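You operate a simulated robot arm through the tools that you are given. There is no shell and no other tool. Be economical: measure what you need, move in short steps, check, and stop when the job is done.

Carry out the task below with a simulated robot arm. There is one attempt and no reset: what you move stays moved.

Task
Put things in order on the window side of the quilt. At the end: the orange eyepiece from the window side of the quilt stands where the blue china block (marked "5C") stood; the blue china block stands on top of the brown notebook; the orange spool from the window side of the quilt stands on top of the cream parcel; the green battery from the window side of the quilt stands where the orange eyepiece stood; whatever was shut is shut again. Leave all else as you found it, and nothing knocked over.
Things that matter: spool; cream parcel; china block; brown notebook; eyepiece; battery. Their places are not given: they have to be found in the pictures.

The check looks at the end state, three seconds after you hand in, the way a careful person would. Anything else that was tipped, shoved, dropped, spilled or broken makes it a failure.

Robot
A 7-joint arm with a two-finger parallel gripper, fixed in place. Base frame: the origin is at the foot of the arm, x ahead of it, y to its left, z up; the work surface is at about z = 0. Lengths are in mm, angles in degrees, forces in N, time in s.
With the tool pointing down near the work surface it reaches from about 220 to 580 mm from the base axis. Its first joint turns from -66.0 to 66.0 degrees. Payload 2.5 kg.
The TCP is the grasp point between the finger pads, 23 mm short of the fingertips. In the tool frame z runs along the fingers and y along their closing line. Largest opening 94 mm; finger width 38, thickness 10; the body of the gripper, 54 by 96 mm, starts 39 mm behind the TCP.
Orientation is told as [roll, pitch, yaw] about the base's x, y, z axes, in that order, counted from this pose: with the fingers straight down and closing along the base's y, the tool's x points along the base's -x, its y along +y and its z along -z.

Tools
- The arm moves only by the tool arm_command. Its argument "commands" is a list of rows, each a list of 3 entries, a list of its own where there are three numbers: the turn, a rotation vector about the tool's x, y, z in degrees, then the shift along the tool's x, y, z in cm, then the opening, from 0 (shut) to 1 (fully open). In form: [[[rx, ry, rz], [x, y, z], grip], ...]. A call has 1 to 8 rows; each row is the pose to reach, as a shift and turn from the pose commanded when the call began, along the tool's axes at that moment. A row lasts 0.2 s, in which the tool goes at most 50 mm and 8.6 degrees; a call with a longer step from one row to the next is refused whole, and so is a gripper value outside its range. A pose out of reach is approached as far as the arm can. The call stops where the force on the tool passes 40 N (or 10 N more than at its start, if that is more) or the arm is blocked; 0.2 s more then pass. Each finger travels about 108 mm/s and halts on what it meets, pressing with about 42 N; the grip force reading is that of the motor and also rises with nothing between the fingers. The clock runs only during rows and for 0.2 s after the last one: add rows that repeat a pose to give the fingers time. It gives the time, the measured TCP pose, the force on the tool (base axes), the opening and the grip force at its end, in the units of the frame above (readings bear some noise).
- Cameras (640 x 400 px; columns grow to the right, rows downward): "scene" is fixed at [126.8, -416.6, 544.6]; the picture's right is [0.75, -0.66, 0.00], its down [-0.44, -0.50, -0.75] and it looks along [0.50, 0.56, -0.66] (base axes); focal length 333 px, centre (320, 200). "wrist" rides on the gripper at [-39, 0, -44] in the tool frame; the picture's right is [0.00, -1.00, 0.00], its down [0.97, 0.00, -0.24] and it looks along [0.24, 0.00, 0.97] (tool axes); focal length 218 px, centre (320, 200).
- camera(camera): a new picture of that camera. The clock stands still meanwhile.
- probe_pixels(camera, pixels): for up to 12 pixels [column, row] of the newest picture of that camera ("zoom" is the newest enlarged one), the place [x, y, z] in the base frame of the surface seen there, good to about 2 mm, but the place of the scene camera against the robot may be out by one fixed shift of up to 12 mm in any direction. The clock stands still meanwhile.
- inspect(camera, box): a new picture of the part [left, top, right, bottom] of that camera's present view, enlarged. The clock stands still meanwhile.
- close_job(): hands the job in; it is judged then, once.

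Work in short steps. Measure before you move; look again where a grasp or a placing could have gone wrong, and mend it. You have 80 turns and 46 pictures in all, those below and enlarged ones among them. Open the gripper and draw the arm clear of the work before you hand the job in, unless the task says otherwise; then end with one line.

The tools are called after "Request:" by a JSON object that holds its "api" and its "payload". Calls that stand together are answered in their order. arm_command: Moves the arm, as the interface text tells. Its arguments: {"type":"object","properties":{"commands":{"type":"array","items":{"type":"array"}}},"required":["commands"]} The other tools are called the same way: camera (camera) takes a picture; probe_pixels (camera, pixels) gives the place of the surface under pixels of a picture; inspect (camera, box) takes an enlarged picture of a part of a camera's view; close_job () hands the job in.

At the start:

```text
time: 0.0
position: [377.3, -214.3, 275.3]
tcp_rot: [0.0, 0.0, 0.0]
ft_force: [-0.6, 0.2, -0.2]
finger_gap: 94.0
grip_force: 0.1
```

scene: 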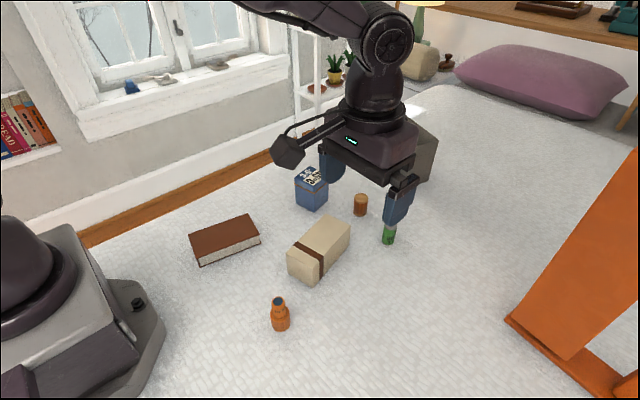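
wrist: 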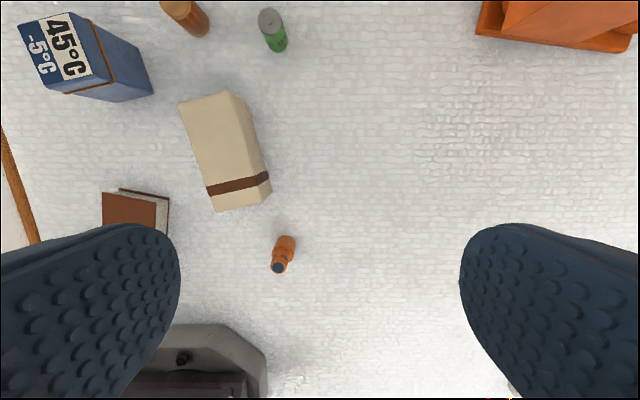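

The scene shows the blue block (311,188), notebook (225,240), parcel (318,250), two orange things (280,315) and (360,205), and the battery (388,235). I'll enlarge to tell the orange ones apart.

Request:
{"api": "inspect", "payload": {"camera": "scene", "box": [180, 150, 440, 340]}}

Request:
{"api": "inspect", "payload": {"camera": "wrist", "box": [0, 0, 320, 290]}}

```text
2.11 times, centred on (310, 245) of scene
```

zoom: 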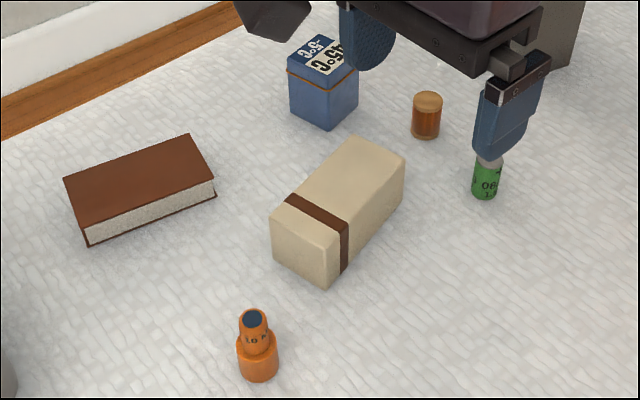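

```text
1.38 times, centred on (160, 145) of wrist
```

zoom: 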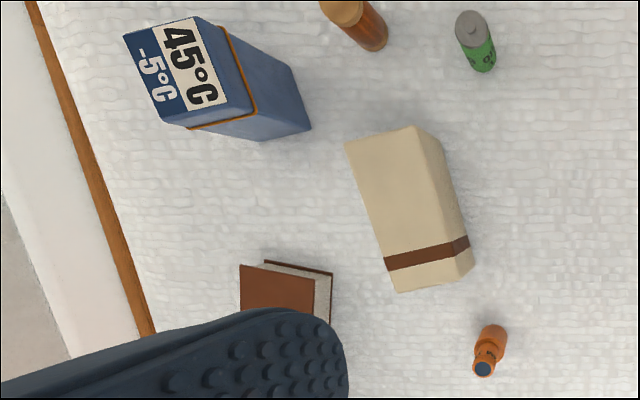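

The eyepiece is the stepped one with a lens, at zoom (484,369). The spool is the amber cylinder at (342,12). I'll measure all of them in the wrist zoom.

Request:
{"api": "probe_pixels", "payload": {"camera": "zoom", "pixels": [[484, 369], [492, 332], [470, 20], [484, 70], [342, 12], [378, 48], [128, 40], [196, 20], [248, 105], [192, 124], [309, 128], [262, 138]]}}

Request:
{"api": "probe_pixels", "payload": {"camera": "zoom", "pixels": [[348, 147], [413, 129], [453, 283], [400, 290], [470, 268], [242, 268], [312, 280], [330, 275], [268, 263], [540, 221], [280, 300], [440, 150]]}}

Request:
{"api": "probe_pixels", "payload": {"camera": "scene", "pixels": [[278, 301], [361, 196], [388, 244], [300, 175], [318, 212], [190, 236], [249, 216], [260, 234], [200, 256], [320, 219], [349, 230], [418, 160]]}}

```text
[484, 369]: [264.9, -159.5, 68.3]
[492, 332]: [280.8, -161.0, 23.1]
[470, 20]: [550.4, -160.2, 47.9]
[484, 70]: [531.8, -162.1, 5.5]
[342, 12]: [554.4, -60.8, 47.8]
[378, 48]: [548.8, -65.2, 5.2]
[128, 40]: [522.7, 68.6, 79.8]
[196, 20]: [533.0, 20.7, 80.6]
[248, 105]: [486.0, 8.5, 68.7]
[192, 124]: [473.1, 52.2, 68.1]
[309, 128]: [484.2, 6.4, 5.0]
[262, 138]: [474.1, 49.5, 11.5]
```

```text
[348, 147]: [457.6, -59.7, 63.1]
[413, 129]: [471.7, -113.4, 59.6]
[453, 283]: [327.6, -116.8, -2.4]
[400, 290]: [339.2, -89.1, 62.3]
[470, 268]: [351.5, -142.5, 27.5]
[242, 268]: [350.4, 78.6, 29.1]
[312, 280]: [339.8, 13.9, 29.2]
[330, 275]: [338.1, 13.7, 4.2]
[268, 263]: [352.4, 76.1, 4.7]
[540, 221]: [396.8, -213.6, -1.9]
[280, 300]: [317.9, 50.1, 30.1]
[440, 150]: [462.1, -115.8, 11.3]
```

```text
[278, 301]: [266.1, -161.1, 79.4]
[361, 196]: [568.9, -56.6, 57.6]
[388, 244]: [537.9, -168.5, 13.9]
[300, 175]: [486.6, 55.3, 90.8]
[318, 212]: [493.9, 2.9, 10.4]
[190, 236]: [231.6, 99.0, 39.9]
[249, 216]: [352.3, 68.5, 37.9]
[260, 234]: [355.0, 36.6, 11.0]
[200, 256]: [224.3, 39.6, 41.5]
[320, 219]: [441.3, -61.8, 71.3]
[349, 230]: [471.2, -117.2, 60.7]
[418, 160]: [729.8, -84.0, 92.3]
```

Measured so far: block centre about (503,37), 50×50×80 mm, yaw about +13°. Notebook about (286,57), top z 30; parcel about (405,-101), top z 62. Next I move high above the block with a matching yaw and take a wrist picture.

Request:
{"api": "arm_command", "payload": {"commands": [[[0, 0, -2], [-1.8, 3.59, 1.07], 1], [[0, 0, -4], [-3.6, 7.17, 2.14], 1], [[0, 0, -6], [-5.4, 10.76, 3.2], 1], [[0, 0, -8], [-7.2, 14.34, 4.3], 1], [[0, 0, -10], [-9.0, 17.93, 5.36], 1], [[0, 0, -12], [-10.8, 21.5, 6.4], 1], [[0, 0, -13], [-12.6, 25.1, 7.5], 1], [[0, 0, -13], [-12.6, 25.1, 7.5], 1]]}}

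Request:
{"api": "camera", "payload": {"camera": "wrist"}}

```text
time: 1.8
position: [502.5, 39.1, 198.9]
tcp_rot: [-0.2, 0.0, 13.0]
ft_force: [-0.9, -0.6, -0.1]
finger_gap: 94.1
grip_force: 0.0
```

```text
41 pictures are left
```

wrist: 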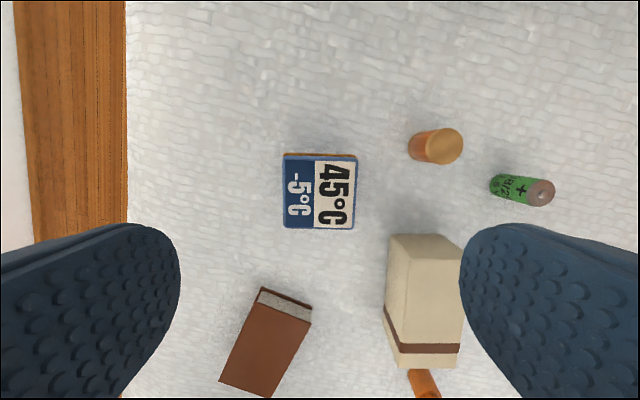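

The block's top face spans (284,156)-(356,229) and is aligned with the fingers. I'll probe its corners and the others from here.

Request:
{"api": "probe_pixels", "payload": {"camera": "wrist", "pixels": [[286, 159], [354, 159], [353, 228], [285, 227], [320, 193], [446, 146], [412, 147], [541, 193], [493, 184], [262, 292], [310, 320], [222, 380]]}}

Request:
{"api": "probe_pixels", "payload": {"camera": "wrist", "pixels": [[307, 323], [258, 303], [270, 395], [222, 380], [390, 238], [460, 238], [398, 350], [455, 350], [424, 262], [446, 130], [446, 162], [461, 146]]}}

```text
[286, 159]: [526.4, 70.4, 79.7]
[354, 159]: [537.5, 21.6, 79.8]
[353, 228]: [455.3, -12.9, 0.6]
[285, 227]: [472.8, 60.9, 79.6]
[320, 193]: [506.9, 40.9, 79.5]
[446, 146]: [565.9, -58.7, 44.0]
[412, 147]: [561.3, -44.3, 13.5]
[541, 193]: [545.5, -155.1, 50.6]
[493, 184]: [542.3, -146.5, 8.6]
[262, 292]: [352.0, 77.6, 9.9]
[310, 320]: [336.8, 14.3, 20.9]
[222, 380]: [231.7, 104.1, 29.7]
```

```text
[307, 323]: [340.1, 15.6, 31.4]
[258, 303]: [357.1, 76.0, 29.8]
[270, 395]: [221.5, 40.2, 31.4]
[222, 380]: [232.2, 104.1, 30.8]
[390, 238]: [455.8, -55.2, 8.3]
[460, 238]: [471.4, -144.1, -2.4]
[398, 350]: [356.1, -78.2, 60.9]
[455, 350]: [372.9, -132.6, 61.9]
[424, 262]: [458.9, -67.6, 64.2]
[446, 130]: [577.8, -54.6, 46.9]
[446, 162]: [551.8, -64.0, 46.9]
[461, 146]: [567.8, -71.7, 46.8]
```

Block centre is about (505,40), top z 80. I'll go straight down to z 50 with the fingers open, then close.

Request:
{"api": "arm_command", "payload": {"commands": [[[0, 0, 0], [-0.27, 0.04, 4], 1], [[0, 0, 0], [-0.27, 0.04, 8], 1], [[0, 0, 0], [-0.27, 0.04, 11], 1], [[0, 0, 0], [-0.27, 0.04, 13.5], 1], [[0, 0, 0], [-0.27, 0.04, 14.9], 1], [[0, 0, 0], [-0.27, 0.04, 14.9], 1]]}}

Request:
{"api": "arm_command", "payload": {"commands": [[[0, 0, 0], [0, 0, 0], 0.45], [[0, 0, 0], [0, 0, 0], 0.45], [[0, 0, 0], [0, 0, 0], 0.45], [[0, 0, 0], [0, 0, 0], 0.45]]}}

```text
time: 3.2
position: [505.5, 38.7, 48.4]
tcp_rot: [0.0, 0.0, 12.9]
ft_force: [0.4, -0.5, 0.0]
finger_gap: 94.0
grip_force: 0.1
```

```text
time: 4.2
position: [505.6, 38.4, 50.6]
tcp_rot: [-0.1, 0.1, 13.0]
ft_force: [-0.4, 0.6, 0.7]
finger_gap: 57.9
grip_force: 42.0
```

The fingers stopped at 57.9 mm with 42 N, slightly wider than I measured. I'll look before lifting.

Request:
{"api": "camera", "payload": {"camera": "wrist"}}

Request:
{"api": "inspect", "payload": {"camera": "scene", "box": [220, 100, 440, 260]}}

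```text
40 pictures are left
```

wrist: 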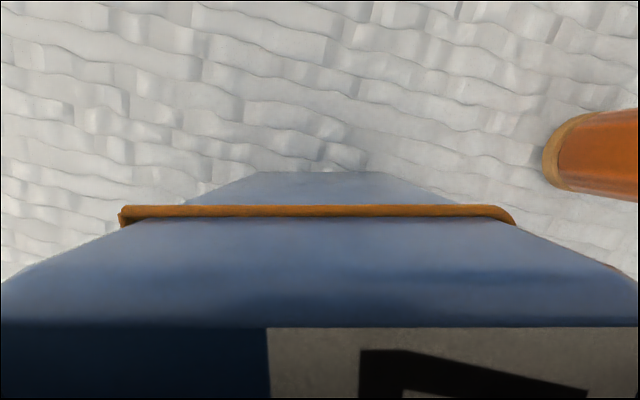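

```text
2.50 times, centred on (330, 180) of scene
```

zoom: 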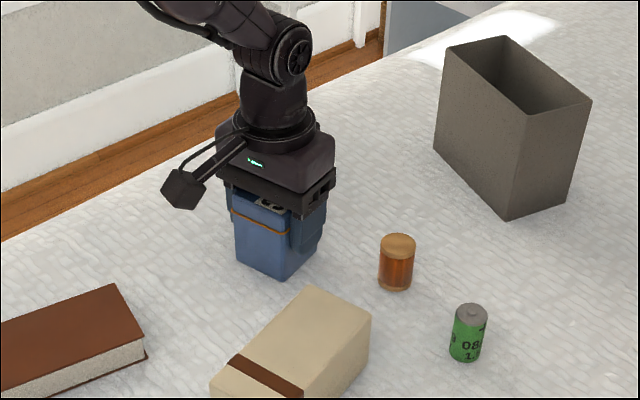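

The grip looks symmetric, with the fingers touching the band. I'll lift slowly and check that it holds.

Request:
{"api": "arm_command", "payload": {"commands": [[[0, 0, 0], [0, 0, -1], 0.4], [[0, 0, 0], [0, 0, -2], 0.4], [[0, 0, 0], [0, 0, -4], 0.4], [[0, 0, 0], [0, 0, -6], 0.4], [[0, 0, 0], [0, 0, -9], 0.4], [[0, 0, 0], [0, 0, -9], 0.4]]}}

Request:
{"api": "inspect", "payload": {"camera": "scene", "box": [180, 100, 440, 260]}}

```text
time: 5.6
position: [506.1, 37.9, 141.1]
tcp_rot: [0.1, 0.0, 13.1]
ft_force: [-0.7, -0.3, -3.0]
finger_gap: 58.0
grip_force: 42.6
```

```text
2.46 times, centred on (310, 180) of scene
```

zoom: 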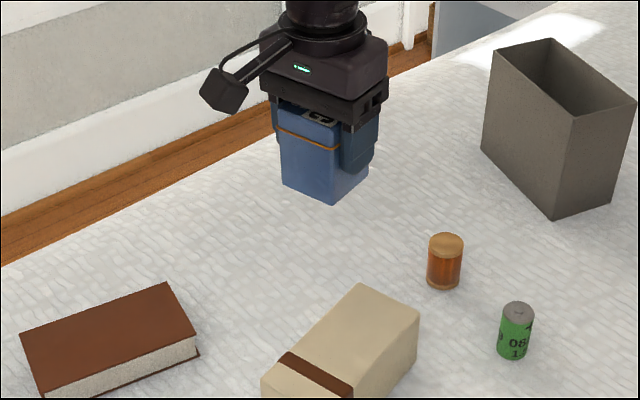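

It is held firmly. I'll carry it over the notebook centre (288,59) at this height, turning to the notebook's yaw of -12°.

Request:
{"api": "arm_command", "payload": {"commands": [[[0, 0, 4], [3.4, 1.16, 0], 0.4], [[0, 0, 8], [6.9, 2.32, 0], 0.4], [[0, 0, 12], [10.4, 3.48, 0], 0.4], [[0, 0, 17], [13.9, 4.65, 0], 0.4], [[0, 0, 21], [17.4, 5.81, 0], 0.4], [[0, 0, 25], [20.8, 6.97, 0], 0.4], [[0, 0, 25], [20.8, 6.97, 0], 0.4]]}}

Request:
{"api": "camera", "payload": {"camera": "scene"}}

```text
time: 7.2
position: [285.9, 59.5, 140.6]
tcp_rot: [0.0, -0.1, -12.2]
ft_force: [-0.4, -0.1, -1.7]
finger_gap: 57.6
grip_force: 42.0
```

```text
37 pictures are left
```

scene: 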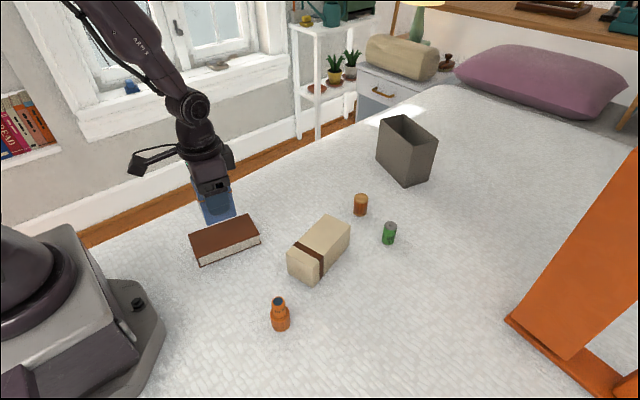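

The block hangs over the notebook. I'll lower it to just above contact, then go in small steps.

Request:
{"api": "arm_command", "payload": {"commands": [[[0, 0, 0], [-0.1, 0, 3], 0.4], [[0, 0, 0], [-0.1, 0, 5], 0.4], [[0, 0, 0], [-0.1, 0, 5.6], 0.4], [[0, 0, 0], [-0.1, 0, 5.75], 0.4], [[0, 0, 0], [-0.1, 0, 5.85], 0.4], [[0, 0, 0], [-0.1, 0, 5.85], 0.4]]}}

Request:
{"api": "inspect", "payload": {"camera": "scene", "box": [140, 150, 300, 280]}}

```text
time: 8.6
position: [287.9, 59.2, 80.7]
tcp_rot: [0.0, 0.0, -11.9]
ft_force: [0.1, -0.7, -2.5]
finger_gap: 58.1
grip_force: 42.0
```

```text
3.08 times, centred on (220, 215) of scene
```

zoom: 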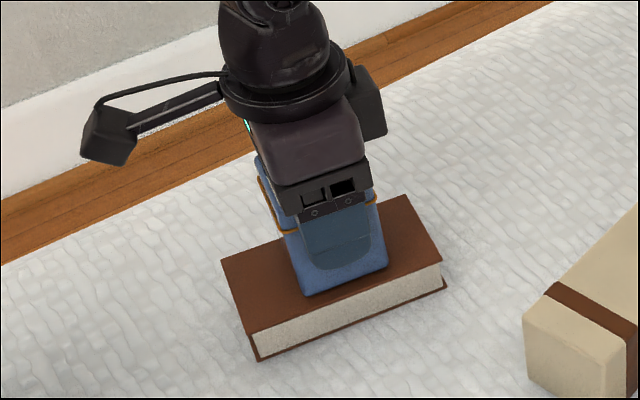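

It's well placed and nearly in contact. I'll go down in 1 mm steps until the force changes.

Request:
{"api": "arm_command", "payload": {"commands": [[[0, 0, 0], [0, 0, 0.05], 0.4], [[0, 0, 0], [0, 0, 0.1], 0.4], [[0, 0, 0], [0, 0, 0.1], 0.4]]}}

```text
time: 9.4
position: [287.7, 59.2, 79.7]
tcp_rot: [-0.1, 0.0, -12.0]
ft_force: [0.9, 0.5, -1.5]
finger_gap: 57.8
grip_force: 41.7
```

Request:
{"api": "arm_command", "payload": {"commands": [[[0, 0, 0], [0, 0, 0.05], 0.4], [[0, 0, 0], [0, 0, 0.1], 0.4], [[0, 0, 0], [0, 0, 0.1], 0.4]]}}

```text
time: 10.2
position: [287.1, 58.7, 78.9]
tcp_rot: [-0.1, 0.0, -12.0]
ft_force: [-4.8, -1.0, 15.0]
finger_gap: 57.8
grip_force: 42.0
```

Contact shows as +15 N. I'll open and rise straight up.

Request:
{"api": "arm_command", "payload": {"commands": [[[0, 0, 0], [0, 0, -0.05], 0.65], [[0, 0, 0], [0, 0, -0.05], 0.85], [[0, 0, 0], [0, 0, -0.05], 1], [[0, 0, 0], [0, 0, -0.05], 1], [[0, 0, 0], [0, 0, -3], 1], [[0, 0, 0], [0, 0, -7], 1], [[0, 0, 0], [0, 0, -12], 1], [[0, 0, 0], [0, 0, -15], 1]]}}

Request:
{"api": "camera", "payload": {"camera": "wrist"}}

```text
time: 12.0
position: [287.9, 59.3, 230.1]
tcp_rot: [-0.2, 0.0, -12.0]
ft_force: [0.2, 0.4, -0.1]
finger_gap: 94.0
grip_force: 0.1
```

```text
35 pictures are left
```

wrist: 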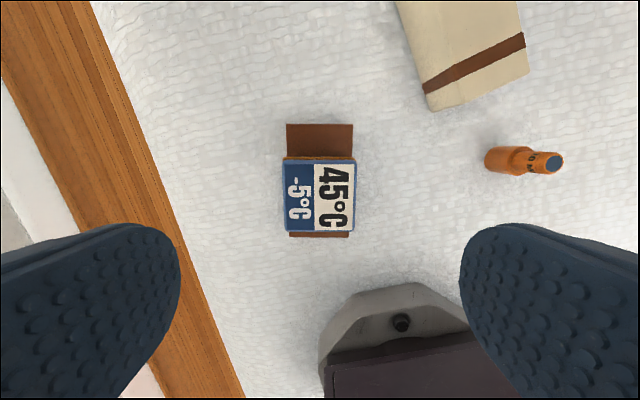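

The block stands squarely on the notebook. Next I move above the eyepiece, near (267,-160), with yaw 0.

Request:
{"api": "arm_command", "payload": {"commands": [[[0, 0, -2], [-0.4, -3.6, 0], 1], [[0, 0, -4], [-0.8, -7.3, 0], 1], [[0, 0, -6], [-1.2, -10.9, 1], 1], [[0, 0, -8], [-1.7, -14.6, 2.5], 1], [[0, 0, -10], [-2.1, -18.2, 4], 1], [[0, 0, -12], [-2.5, -21.9, 5], 1], [[0, 0, -12], [-2.5, -21.9, 5], 1]]}}

Request:
{"api": "camera", "payload": {"camera": "wrist"}}

```text
time: 13.6
position: [267.6, -161.9, 179.9]
tcp_rot: [0.1, 0.0, 0.1]
ft_force: [-0.1, -0.2, 0.5]
finger_gap: 93.8
grip_force: 0.1
```

```text
34 pictures are left
```

wrist: 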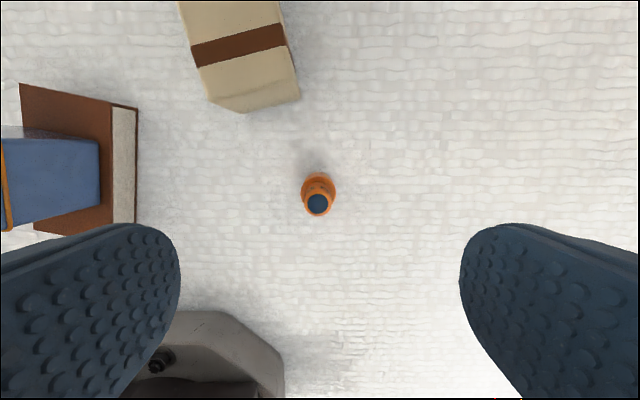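

Request:
{"api": "inspect", "payload": {"camera": "wrist", "box": [270, 160, 366, 220]}}

```text
6.67 times, centred on (318, 190) of wrist
```

zoom: 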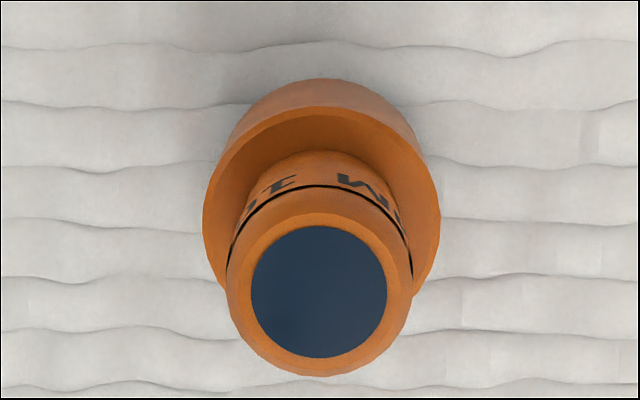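

The eyepiece is centred in the zoom, so I'll probe its lens centre, rim, shoulder and base edges.

Request:
{"api": "probe_pixels", "payload": {"camera": "zoom", "pixels": [[319, 292], [233, 290], [404, 290], [319, 368], [319, 120], [212, 210], [432, 210], [319, 84], [225, 150], [410, 140], [319, 215]]}}

```text
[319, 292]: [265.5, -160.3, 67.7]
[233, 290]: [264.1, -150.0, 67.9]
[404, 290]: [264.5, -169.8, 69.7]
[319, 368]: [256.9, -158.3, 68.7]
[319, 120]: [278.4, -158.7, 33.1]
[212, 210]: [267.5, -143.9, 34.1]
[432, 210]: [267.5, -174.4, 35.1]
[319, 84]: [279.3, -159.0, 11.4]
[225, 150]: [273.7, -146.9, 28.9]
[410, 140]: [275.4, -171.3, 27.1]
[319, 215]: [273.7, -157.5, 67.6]
```

Eyepiece axis is about (265,-159.5), height 68, base diameter 31 up to z 34. I'll descend to TCP z 34, which keeps the palm above the lens, and close on the base.

Request:
{"api": "arm_command", "payload": {"commands": [[[0, 0, 0], [0.25, 0.23, 4.5], 1], [[0, 0, 0], [0.25, 0.23, 9], 1], [[0, 0, 0], [0.25, 0.23, 12.5], 1], [[0, 0, 0], [0.25, 0.23, 14.6], 1], [[0, 0, 0], [0.25, 0.23, 14.6], 0.7], [[0, 0, 0], [0.25, 0.23, 14.6], 0.45], [[0, 0, 0], [0.25, 0.23, 14.6], 0.2], [[0, 0, 0], [0.25, 0.23, 14.6], 0.2]]}}

```text
time: 15.4
position: [265.8, -157.8, 32.9]
tcp_rot: [0.0, -0.1, 0.0]
ft_force: [0.3, 0.3, -0.5]
finger_gap: 31.1
grip_force: 42.3
```

Gripped at 31.1 mm. I'll lift and carry it across (bottom at about z 130) towards (505,40).

Request:
{"api": "arm_command", "payload": {"commands": [[[0, 0, 0], [0, 0, -1], 0.2], [[0, 0, 0], [0, 0, -4], 0.2], [[0, 0, 0], [0, 0, -8.5], 0.2], [[0, 0, 0], [0, 0, -13], 0.2], [[0, 0, 0], [0, 0, -13], 0.2]]}}

Request:
{"api": "arm_command", "payload": {"commands": [[[0, 0, 0], [-3.4, 2.85, 0], 0.2], [[0, 0, 0], [-6.85, 5.7, 0], 0.2], [[0, 0, 0], [-10.3, 8.6, 0], 0.2], [[0, 0, 0], [-13.7, 11.4, 0], 0.2], [[0, 0, 0], [-17.1, 14.25, 0], 0.2], [[0, 0, 0], [-20.6, 17.1, 0], 0.2], [[0, 0, 0], [-24.0, 19.95, 0], 0.2], [[0, 0, 0], [-24.0, 19.95, 0], 0.2]]}}

Request:
{"api": "inspect", "payload": {"camera": "scene", "box": [200, 80, 440, 280]}}

```text
time: 16.6
position: [264.7, -157.0, 164.0]
tcp_rot: [-0.1, 0.1, 0.0]
ft_force: [1.1, 0.2, -1.2]
finger_gap: 30.9
grip_force: 42.1
```

```text
time: 18.4
position: [505.1, 42.7, 162.9]
tcp_rot: [-0.1, -0.1, 0.0]
ft_force: [0.3, 0.6, -1.5]
finger_gap: 30.8
grip_force: 41.9
```

```text
2.00 times, centred on (320, 180) of scene
```

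zoom: 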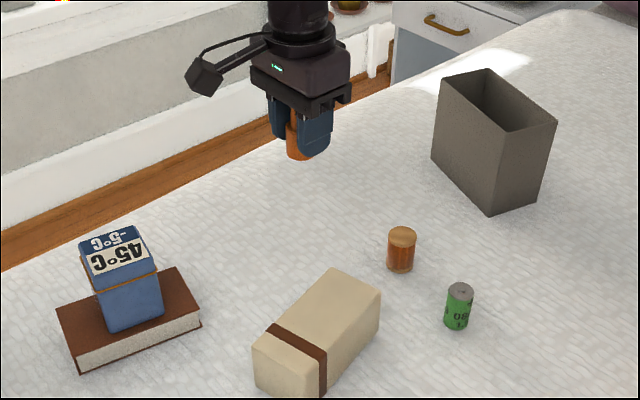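

It is held upright. I'll correct y by -2 mm and lower to about 1 mm above the grasp height.

Request:
{"api": "arm_command", "payload": {"commands": [[[0, 0, 0], [0, -0.22, 4], 0.2], [[0, 0, 0], [0, -0.22, 8], 0.2], [[0, 0, 0], [0, -0.22, 11.5], 0.2], [[0, 0, 0], [0, -0.22, 12.7], 0.2], [[0, 0, 0], [0, -0.22, 12.9], 0.2], [[0, 0, 0], [0, -0.22, 12.9], 0.2]]}}

```text
time: 19.8
position: [503.6, 38.9, 33.4]
tcp_rot: [-0.1, 0.0, 0.0]
ft_force: [0.6, 0.2, -0.6]
finger_gap: 30.9
grip_force: 41.5
```

Request:
{"api": "arm_command", "payload": {"commands": [[[0, 0, 0], [0, 0, 0.07], 0.2], [[0, 0, 0], [0, 0, 0.14], 0.2], [[0, 0, 0], [0, 0, 0.14], 0.2]]}}

```text
time: 20.6
position: [504.2, 39.2, 33.3]
tcp_rot: [-0.1, -0.1, 0.0]
ft_force: [-1.7, -0.2, 4.0]
finger_gap: 31.2
grip_force: 42.3
```

Contact shows as +4 N. I'll open and rise straight up, then check.

Request:
{"api": "arm_command", "payload": {"commands": [[[0, 0, 0], [0, 0, 0], 0.5], [[0, 0, 0], [0, 0, 0], 0.75], [[0, 0, 0], [0, 0, 0], 0.75], [[0, 0, 0], [0, 0, -3], 0.75], [[0, 0, 0], [0, 0, -7], 0.75], [[0, 0, 0], [0, 0, -11.5], 0.75], [[0, 0, 0], [0, 0, -15], 0.75], [[0, 0, 0], [0, 0, -15], 0.75]]}}

Request:
{"api": "camera", "payload": {"camera": "wrist"}}

```text
time: 22.4
position: [503.6, 41.1, 185.0]
tcp_rot: [-0.1, 0.0, 0.0]
ft_force: [0.0, -0.9, 0.7]
finger_gap: 70.5
grip_force: 0.1
```

```text
31 pictures are left
```

wrist: 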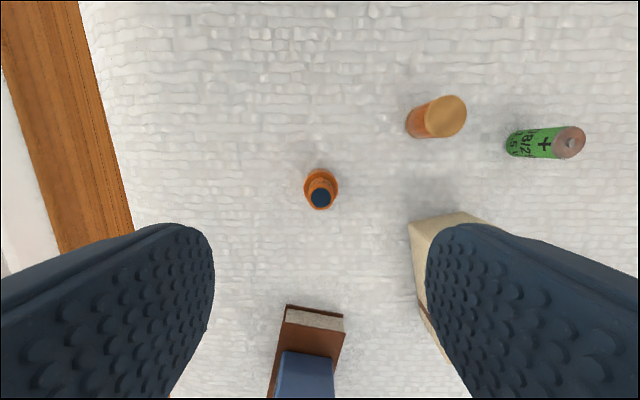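

The eyepiece stands. I'll probe it together with the battery and spool tops.

Request:
{"api": "probe_pixels", "payload": {"camera": "wrist", "pixels": [[320, 198], [571, 143], [571, 127], [570, 157], [584, 142], [510, 141], [446, 117], [446, 98], [446, 136], [465, 117], [408, 122]]}}

```text
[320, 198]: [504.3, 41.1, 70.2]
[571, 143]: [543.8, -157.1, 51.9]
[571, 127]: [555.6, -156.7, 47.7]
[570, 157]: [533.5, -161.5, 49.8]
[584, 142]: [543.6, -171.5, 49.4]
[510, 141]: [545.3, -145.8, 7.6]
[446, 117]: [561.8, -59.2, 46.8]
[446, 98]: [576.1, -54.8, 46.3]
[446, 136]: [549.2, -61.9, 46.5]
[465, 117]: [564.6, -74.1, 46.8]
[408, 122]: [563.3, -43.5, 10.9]
```

Eyepiece is at (504,41). Battery axis is about (544.5,-159), height 50, and spool axis about (562.5,-59), height 47. I move above the battery.

Request:
{"api": "arm_command", "payload": {"commands": [[[0, 0, 0], [-0.7, -4, 0], 0.75], [[0, 0, 0], [-1.5, -8, 0], 0.75], [[0, 0, 0], [-2.3, -12, 1], 0.75], [[0, 0, 0], [-3.2, -16, 3], 0.75], [[0, 0, 0], [-4.1, -20, 5], 0.75], [[0, 0, 0], [-4.1, -20, 5], 0.75]]}}

Request:
{"api": "camera", "payload": {"camera": "wrist"}}

```text
time: 23.8
position: [545.7, -160.6, 131.8]
tcp_rot: [0.0, 0.0, 0.0]
ft_force: [-0.7, -0.6, 0.0]
finger_gap: 70.5
grip_force: 0.1
```

```text
30 pictures are left
```

wrist: 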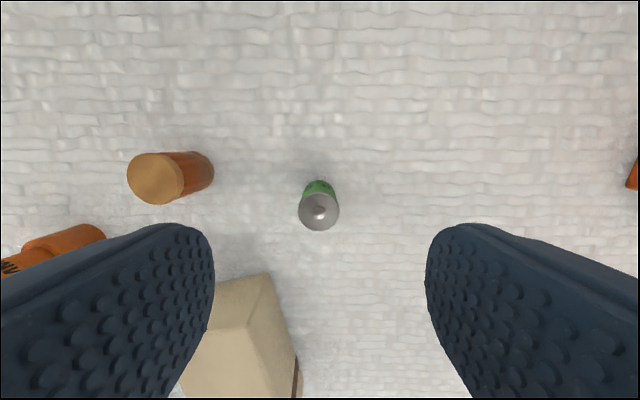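

The battery is at (319,212). I'll probe its rim and the parcel corner.

Request:
{"api": "probe_pixels", "payload": {"camera": "wrist", "pixels": [[319, 212], [300, 212], [338, 212], [319, 229], [319, 194], [319, 183], [265, 274], [158, 178], [634, 180]]}}

```text
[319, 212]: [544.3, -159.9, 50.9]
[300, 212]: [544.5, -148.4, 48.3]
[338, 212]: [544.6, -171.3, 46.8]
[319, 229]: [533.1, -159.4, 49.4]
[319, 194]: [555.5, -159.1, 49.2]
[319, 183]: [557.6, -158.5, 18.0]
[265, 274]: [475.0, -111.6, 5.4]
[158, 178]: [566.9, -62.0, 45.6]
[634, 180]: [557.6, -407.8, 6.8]
```

Battery centre is (544.5,-159.6), radius about 12. I'll descend to TCP z about 29 and close.

Request:
{"api": "arm_command", "payload": {"commands": [[[0, 0, 0], [0.1, 0.08, 4], 0.75], [[0, 0, 0], [0.1, 0.08, 7.5], 0.75], [[0, 0, 0], [0.1, 0.08, 9.5], 0.75], [[0, 0, 0], [0.1, 0.08, 10.2], 0.75], [[0, 0, 0], [0.1, 0.08, 10.2], 0.5], [[0, 0, 0], [0.1, 0.08, 10.2], 0.3], [[0, 0, 0], [0.1, 0.08, 10.2], 0.1], [[0, 0, 0], [0.1, 0.08, 10.2], 0.1]]}}

```text
time: 25.6
position: [545.7, -158.6, 30.6]
tcp_rot: [0.0, 0.0, 0.0]
ft_force: [0.2, -0.1, 0.4]
finger_gap: 24.7
grip_force: 42.6
```

Gripped at 24.7 mm. I'll lift and carry it straight back to x 265.

Request:
{"api": "arm_command", "payload": {"commands": [[[0, 0, 0], [0, 0, -1], 0.1], [[0, 0, 0], [0, 0, -4], 0.1], [[0, 0, 0], [0, 0, -8], 0.1], [[0, 0, 0], [0, 0, -11], 0.1], [[0, 0, 0], [0, 0, -11], 0.1]]}}

Request:
{"api": "arm_command", "payload": {"commands": [[[0, 0, 0], [4, 0, 0], 0.1], [[0, 0, 0], [8, 0, 0], 0.1], [[0, 0, 0], [12, 0, 0], 0.1], [[0, 0, 0], [16, 0, 0], 0.1], [[0, 0, 0], [20, 0, 0], 0.1], [[0, 0, 0], [24, 0, 0], 0.1], [[0, 0, 0], [27.95, 0, 0], 0.1], [[0, 0, 0], [27.95, 0, 0], 0.1]]}}

Request:
{"api": "inspect", "payload": {"camera": "scene", "box": [180, 150, 420, 350]}}

```text
time: 26.8
position: [544.3, -158.1, 139.7]
tcp_rot: [0.0, 0.0, 0.1]
ft_force: [-0.4, -0.2, 0.2]
finger_gap: 24.7
grip_force: 42.0
```

```text
time: 28.6
position: [263.7, -159.0, 140.9]
tcp_rot: [-0.1, 0.0, 0.0]
ft_force: [0.2, 0.7, -1.1]
finger_gap: 24.6
grip_force: 42.3
```

```text
2.00 times, centred on (300, 250) of scene
```

zoom: 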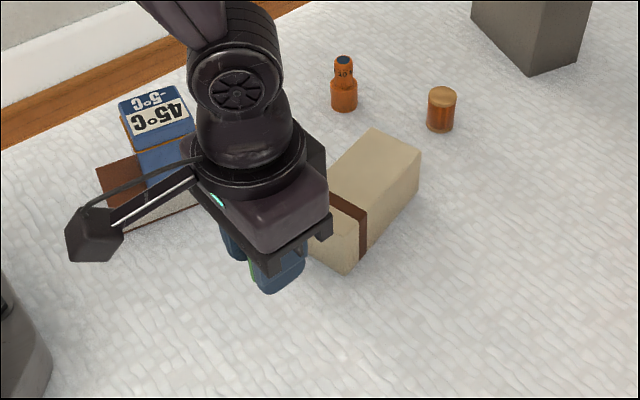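

The battery is over the eyepiece's old spot. I'll lower it to just above contact.

Request:
{"api": "arm_command", "payload": {"commands": [[[0, 0, 0], [-0.05, 0, 4], 0.1], [[0, 0, 0], [-0.05, 0, 8], 0.1], [[0, 0, 0], [-0.05, 0, 10.3], 0.1], [[0, 0, 0], [-0.05, 0, 10.8], 0.1], [[0, 0, 0], [-0.05, 0, 10.95], 0.1], [[0, 0, 0], [-0.05, 0, 10.95], 0.1]]}}

Request:
{"api": "arm_command", "payload": {"commands": [[[0, 0, 0], [0, 0, 0.06], 0.1], [[0, 0, 0], [0, 0, 0.12], 0.1], [[0, 0, 0], [0, 0, 0.12], 0.1]]}}

```text
time: 30.0
position: [264.2, -158.5, 31.5]
tcp_rot: [-0.1, 0.0, 0.1]
ft_force: [0.4, 0.0, 0.1]
finger_gap: 24.8
grip_force: 42.1
```

```text
time: 30.8
position: [264.9, -158.7, 31.1]
tcp_rot: [0.0, 0.0, 0.0]
ft_force: [-6.8, 4.9, 28.6]
finger_gap: 24.5
grip_force: 42.0
```

Contact is firm at 28.6 N. I'll back off about 1 mm while opening, then rise.

Request:
{"api": "arm_command", "payload": {"commands": [[[0, 0, 0], [0, 0, -0.09], 0.1], [[0, 0, 0], [0, 0, -0.09], 0.4], [[0, 0, 0], [0, 0, -0.09], 0.7], [[0, 0, 0], [0, 0, -0.09], 0.75], [[0, 0, 0], [0, 0, -3], 0.75], [[0, 0, 0], [0, 0, -7], 0.75], [[0, 0, 0], [0, 0, -12], 0.75], [[0, 0, 0], [0, 0, -15], 0.75]]}}

Request:
{"api": "camera", "payload": {"camera": "wrist"}}

```text
time: 32.6
position: [262.5, -159.2, 181.7]
tcp_rot: [0.0, 0.0, 0.1]
ft_force: [-0.5, 0.2, -1.0]
finger_gap: 70.4
grip_force: 0.0
```

```text
28 pictures are left
```

wrist: 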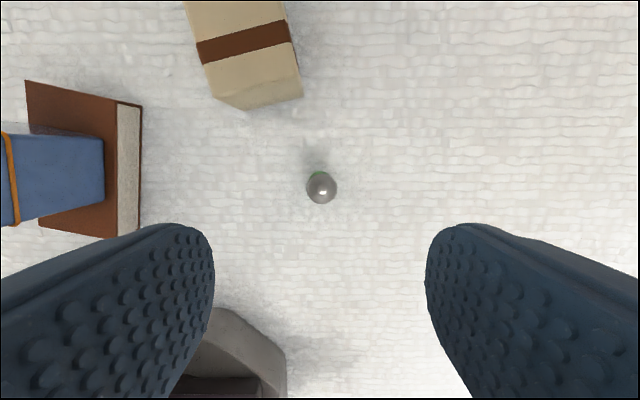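

Request:
{"api": "probe_pixels", "payload": {"camera": "wrist", "pixels": [[321, 187], [308, 187], [335, 187], [321, 174], [321, 201], [120, 170], [256, 60]]}}

```text
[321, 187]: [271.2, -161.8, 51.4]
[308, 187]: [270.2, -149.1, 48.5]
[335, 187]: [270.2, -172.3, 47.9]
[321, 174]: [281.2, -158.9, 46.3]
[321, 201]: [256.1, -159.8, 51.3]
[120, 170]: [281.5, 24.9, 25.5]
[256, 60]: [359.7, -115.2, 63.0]
```

The battery's top centre reads x about 270 rather than 265, so I'll look closer for a tilt or an offset.

Request:
{"api": "inspect", "payload": {"camera": "wrist", "box": [272, 157, 368, 217]}}

Request:
{"api": "inspect", "payload": {"camera": "scene", "box": [240, 270, 336, 340]}}

```text
6.67 times, centred on (320, 187) of wrist
```

zoom: 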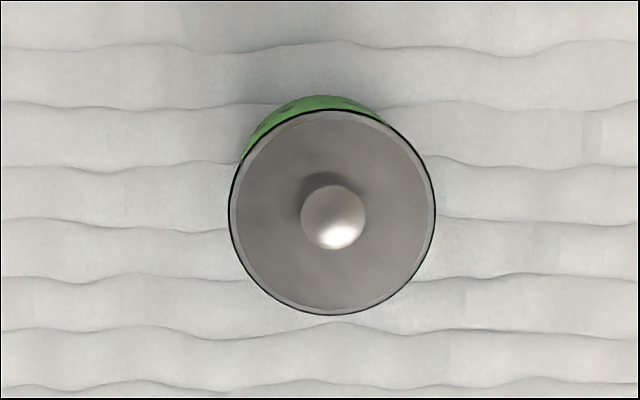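

```text
5.71 times, centred on (288, 305) of scene
```

zoom: 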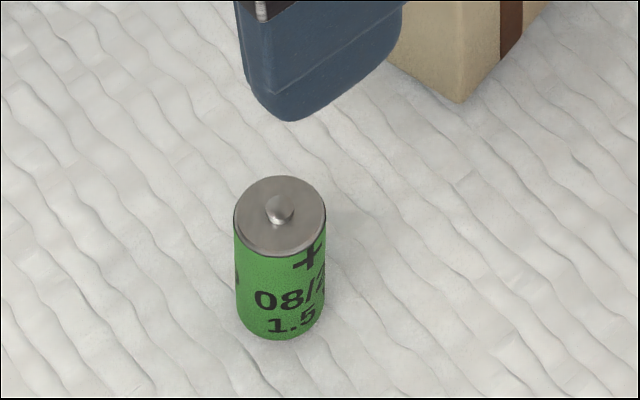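

It's upright. I'll use the scene view to cross-check its x: before, the eyepiece lens probed there at (266.1,-161.1).

Request:
{"api": "probe_pixels", "payload": {"camera": "zoom", "pixels": [[280, 220], [245, 215], [315, 215], [280, 180], [280, 250], [280, 325], [280, 300]]}}

Request:
{"api": "probe_pixels", "payload": {"camera": "wrist", "pixels": [[321, 189], [310, 189], [333, 189], [321, 176], [321, 202], [316, 189], [326, 189]]}}

```text
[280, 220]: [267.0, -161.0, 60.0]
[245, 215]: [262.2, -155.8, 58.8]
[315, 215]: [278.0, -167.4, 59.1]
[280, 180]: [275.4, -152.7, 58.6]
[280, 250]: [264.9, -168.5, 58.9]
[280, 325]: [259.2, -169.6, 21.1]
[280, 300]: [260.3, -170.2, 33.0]
```

```text
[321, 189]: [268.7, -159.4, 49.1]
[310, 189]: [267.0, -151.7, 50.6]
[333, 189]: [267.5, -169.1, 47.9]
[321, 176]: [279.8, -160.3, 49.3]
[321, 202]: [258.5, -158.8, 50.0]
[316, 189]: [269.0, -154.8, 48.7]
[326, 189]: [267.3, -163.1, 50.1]
```

The battery is upright and within about 4 mm of the old eyepiece axis, which is fine. Next I go above the spool, near (562.5,-59).

Request:
{"api": "arm_command", "payload": {"commands": [[[0, 0, 0], [-4.25, 1.43, 0], 0.75], [[0, 0, 0], [-8.5, 2.86, 0], 0.75], [[0, 0, 0], [-12.75, 4.3, 0], 0.75], [[0, 0, 0], [-17, 5.7, 0], 0.75], [[0, 0, 0], [-21.25, 7.15, 0], 0.75], [[0, 0, 0], [-25.5, 8.6, 1], 0.75], [[0, 0, 0], [-29.6, 10, 3], 0.75], [[0, 0, 0], [-29.6, 10, 5], 0.75]]}}

Request:
{"api": "camera", "payload": {"camera": "wrist"}}

```text
time: 34.4
position: [562.5, -59.7, 131.7]
tcp_rot: [0.1, 0.1, 0.0]
ft_force: [0.1, 0.8, 0.4]
finger_gap: 70.3
grip_force: 0.0
```

```text
25 pictures are left
```

wrist: 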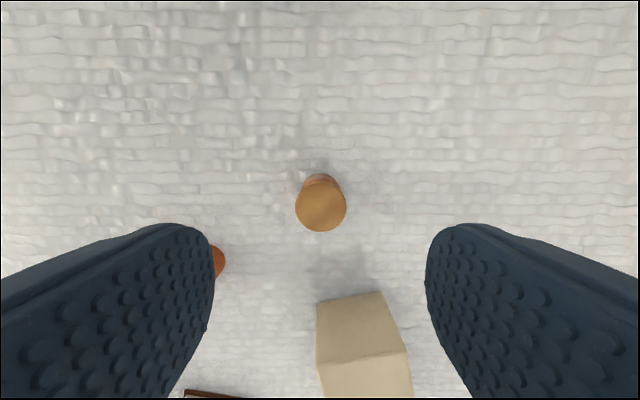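

Request:
{"api": "probe_pixels", "payload": {"camera": "wrist", "pixels": [[321, 204], [297, 204], [345, 204], [321, 229], [321, 182], [321, 176]]}}

```text
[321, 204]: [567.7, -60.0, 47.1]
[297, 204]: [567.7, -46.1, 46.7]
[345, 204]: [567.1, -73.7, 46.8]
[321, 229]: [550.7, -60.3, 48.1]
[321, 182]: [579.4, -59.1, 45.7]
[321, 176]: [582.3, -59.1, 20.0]
```

Spool centre is about (565.5,-60), radius 14. I'll descend to TCP z about 29 and close.

Request:
{"api": "arm_command", "payload": {"commands": [[[0, 0, 0], [-0.3, 0, 4], 0.75], [[0, 0, 0], [-0.3, 0, 7.5], 0.75], [[0, 0, 0], [-0.3, 0, 9.5], 0.75], [[0, 0, 0], [-0.3, 0, 10.2], 0.75], [[0, 0, 0], [-0.3, 0, 10.2], 0.5], [[0, 0, 0], [-0.3, 0, 10.2], 0.3], [[0, 0, 0], [-0.3, 0, 10.2], 0.15], [[0, 0, 0], [-0.3, 0, 10.2], 0.15]]}}

```text
time: 36.2
position: [564.3, -59.0, 28.2]
tcp_rot: [-0.1, 0.0, 0.0]
ft_force: [-0.1, 0.2, -0.6]
finger_gap: 30.5
grip_force: 42.0
```

Gripped at 30.5 mm. I'll lift and move over the parcel's centre (405,-101).

Request:
{"api": "arm_command", "payload": {"commands": [[[0, 0, 0], [0, 0, -1], 0.15], [[0, 0, 0], [0, 0, -4], 0.15], [[0, 0, 0], [0, 0, -8], 0.15], [[0, 0, 0], [0, 0, -12], 0.15], [[0, 0, 0], [0, 0, -12], 0.15]]}}

Request:
{"api": "arm_command", "payload": {"commands": [[[0, 0, 0], [4, -1, 0], 0.15], [[0, 0, 0], [8, -2, 0], 0.15], [[0, 0, 0], [12, -3, 0], 0.15], [[0, 0, 0], [16, -4.1, 0], 0.15], [[0, 0, 0], [16, -4.1, 0], 0.15]]}}

Request:
{"api": "inspect", "payload": {"camera": "scene", "box": [220, 130, 420, 300]}}

Request:
{"api": "camera", "payload": {"camera": "wrist"}}

```text
time: 37.4
position: [563.5, -59.4, 148.3]
tcp_rot: [0.0, 0.0, 0.0]
ft_force: [0.3, -0.2, 0.1]
finger_gap: 30.4
grip_force: 42.0
```

```text
time: 38.6
position: [403.2, -99.1, 148.1]
tcp_rot: [-0.1, 0.1, 0.0]
ft_force: [0.3, 0.6, -0.1]
finger_gap: 30.6
grip_force: 41.2
```

```text
2.35 times, centred on (320, 215) of scene
```

zoom: 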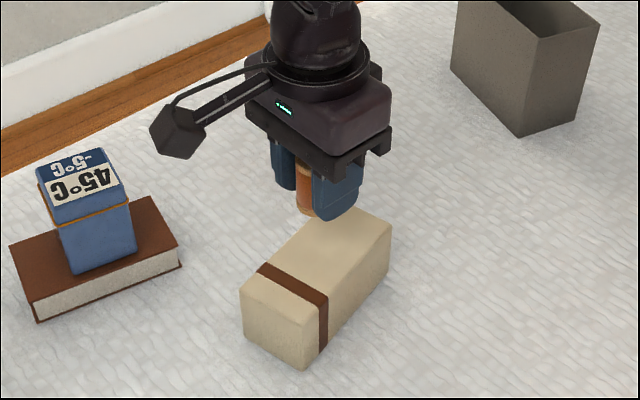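

```text
23 pictures are left
```

wrist: 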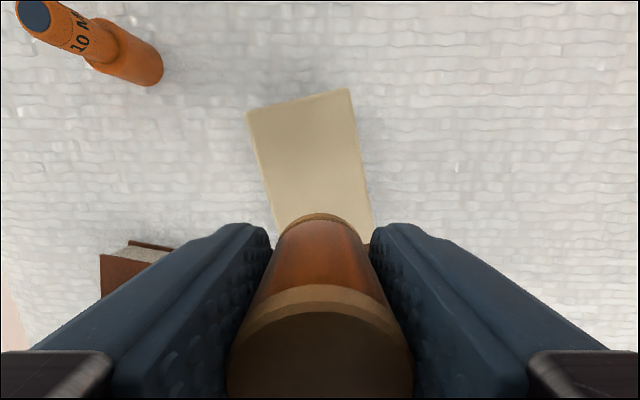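

I'll probe the parcel's top height and edges near the target, and the brown band, before lowering.

Request:
{"api": "probe_pixels", "payload": {"camera": "wrist", "pixels": [[251, 115], [347, 92], [300, 110], [300, 180], [270, 200], [360, 190], [367, 244], [320, 205]]}}

Request:
{"api": "probe_pixels", "payload": {"camera": "zoom", "pixels": [[290, 290], [275, 262], [265, 272], [330, 298], [318, 307], [330, 208], [390, 225], [310, 260]]}}

```text
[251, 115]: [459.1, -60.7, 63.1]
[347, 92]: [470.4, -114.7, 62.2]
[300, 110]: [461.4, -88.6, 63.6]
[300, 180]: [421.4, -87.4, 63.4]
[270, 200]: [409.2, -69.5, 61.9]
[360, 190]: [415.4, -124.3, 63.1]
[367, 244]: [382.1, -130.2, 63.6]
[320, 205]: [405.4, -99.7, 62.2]
```

```text
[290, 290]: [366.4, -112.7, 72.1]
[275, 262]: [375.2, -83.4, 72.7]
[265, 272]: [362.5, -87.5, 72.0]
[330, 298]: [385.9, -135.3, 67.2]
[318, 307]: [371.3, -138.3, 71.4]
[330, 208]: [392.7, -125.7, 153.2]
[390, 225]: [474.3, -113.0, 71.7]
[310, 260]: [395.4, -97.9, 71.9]
```

Parcel top is z about 63 and the band ends near x 385. I'll set down at about (408,-100), lowering to just above contact.

Request:
{"api": "arm_command", "payload": {"commands": [[[0, 0, 0], [-0.4, 0, 2.5], 0.15], [[0, 0, 0], [-0.4, 0, 4.5], 0.15], [[0, 0, 0], [-0.4, 0, 5.3], 0.15], [[0, 0, 0], [-0.4, 0, 5.5], 0.15], [[0, 0, 0], [-0.4, 0, 5.5], 0.15]]}}

Request:
{"api": "arm_command", "payload": {"commands": [[[0, 0, 0], [0, 0, 0.05], 0.15], [[0, 0, 0], [0, 0, 0.1], 0.15], [[0, 0, 0], [0, 0, 0.1], 0.15]]}}

```text
time: 39.8
position: [408.7, -99.5, 93.8]
tcp_rot: [-0.1, 0.0, 0.0]
ft_force: [-1.5, -0.3, -1.1]
finger_gap: 30.6
grip_force: 41.8
```

```text
time: 40.6
position: [408.4, -99.2, 92.6]
tcp_rot: [-0.1, 0.0, 0.1]
ft_force: [-0.4, 0.5, 0.1]
finger_gap: 30.9
grip_force: 41.9
```

No contact yet, so I continue in half-millimetre steps.

Request:
{"api": "arm_command", "payload": {"commands": [[[0, 0, 0], [0, 0, 0.04], 0.15], [[0, 0, 0], [0, 0, 0.08], 0.15], [[0, 0, 0], [0, 0, 0.08], 0.15]]}}

```text
time: 41.4
position: [409.0, -100.2, 91.7]
tcp_rot: [-0.1, 0.0, 0.0]
ft_force: [-0.4, -0.6, 0.5]
finger_gap: 30.6
grip_force: 42.0
```

Request:
{"api": "arm_command", "payload": {"commands": [[[0, 0, 0], [0, 0, 0.04], 0.15], [[0, 0, 0], [0, 0, 0.08], 0.15], [[0, 0, 0], [0, 0, 0.08], 0.15]]}}

```text
time: 42.2
position: [408.3, -100.3, 90.2]
tcp_rot: [-0.1, 0.0, 0.0]
ft_force: [-0.5, -0.2, 1.7]
finger_gap: 30.7
grip_force: 42.5
```

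Request:
{"api": "arm_command", "payload": {"commands": [[[0, 0, 0], [0, 0, 0.05], 0.15], [[0, 0, 0], [0, 0, 0.05], 0.15]]}}

```text
time: 42.8
position: [409.6, -100.9, 90.4]
tcp_rot: [-0.1, -0.1, 0.0]
ft_force: [-1.3, -0.1, 4.5]
finger_gap: 30.7
grip_force: 41.8
```

Contact shows as +4.5 N. I'll open and rise straight up.

Request:
{"api": "arm_command", "payload": {"commands": [[[0, 0, 0], [0, 0, 0], 0.4], [[0, 0, 0], [0, 0, 0], 0.6], [[0, 0, 0], [0, 0, 0], 0.75], [[0, 0, 0], [0, 0, 0], 0.75], [[0, 0, 0], [0, 0, -3], 0.75], [[0, 0, 0], [0, 0, -7], 0.75], [[0, 0, 0], [0, 0, -12], 0.75], [[0, 0, 0], [0, 0, -16], 0.75]]}}

Request:
{"api": "camera", "payload": {"camera": "scene"}}

Request:
{"api": "camera", "payload": {"camera": "wrist"}}

```text
time: 44.6
position: [408.7, -100.1, 250.9]
tcp_rot: [0.0, 0.1, 0.0]
ft_force: [-0.5, -1.3, -0.2]
finger_gap: 70.5
grip_force: 0.1
```

```text
22 pictures are left
```

scene: 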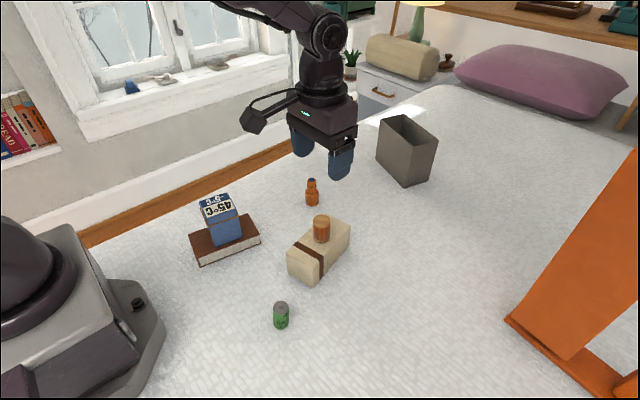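

```text
21 pictures are left
```

wrist: 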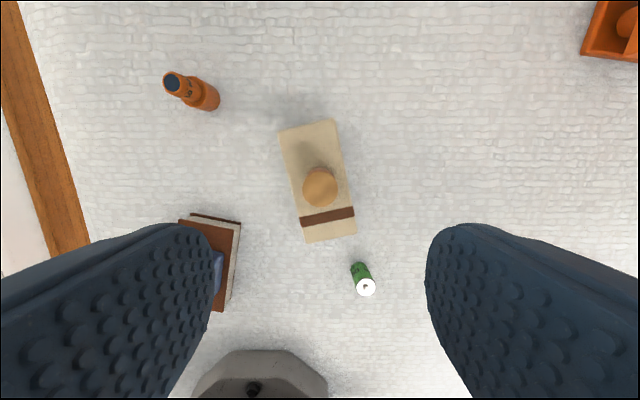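

Everything stands in its new place and nothing else moved. I'll draw the arm back to near its start pose, clear of the things.

Request:
{"api": "arm_command", "payload": {"commands": [[[0, 0, 0], [0.5, -2, -3], 1], [[0, 0, 0], [1.5, -6, -4], 1], [[0, 0, 0], [3, -10.5, -4], 1], [[0, 0, 0], [3, -11, -4], 1]]}}

Request:
{"api": "inspect", "payload": {"camera": "scene", "box": [170, 150, 410, 350]}}

```text
time: 45.6
position: [378.0, -211.6, 291.5]
tcp_rot: [0.0, 0.1, 0.0]
ft_force: [0.0, -0.3, 0.3]
finger_gap: 94.0
grip_force: 0.0
```

```text
2.00 times, centred on (290, 250) of scene
```

zoom: 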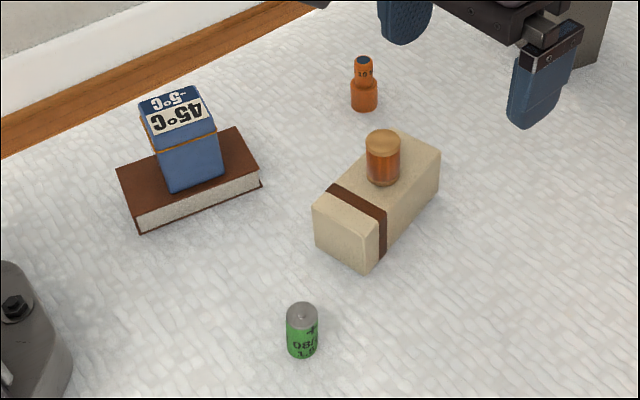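

All four things stand upright where they should and the arm is clear, so I hand in.

Request:
{"api": "close_job", "payload": {}}

```text
The job is handed in.
```

The job is handed in: the eyepiece is on the china block's old spot, the block on the notebook, the spool on the parcel, and the battery within about 4 mm of the eyepiece's old spot; nothing was opened or knocked over.
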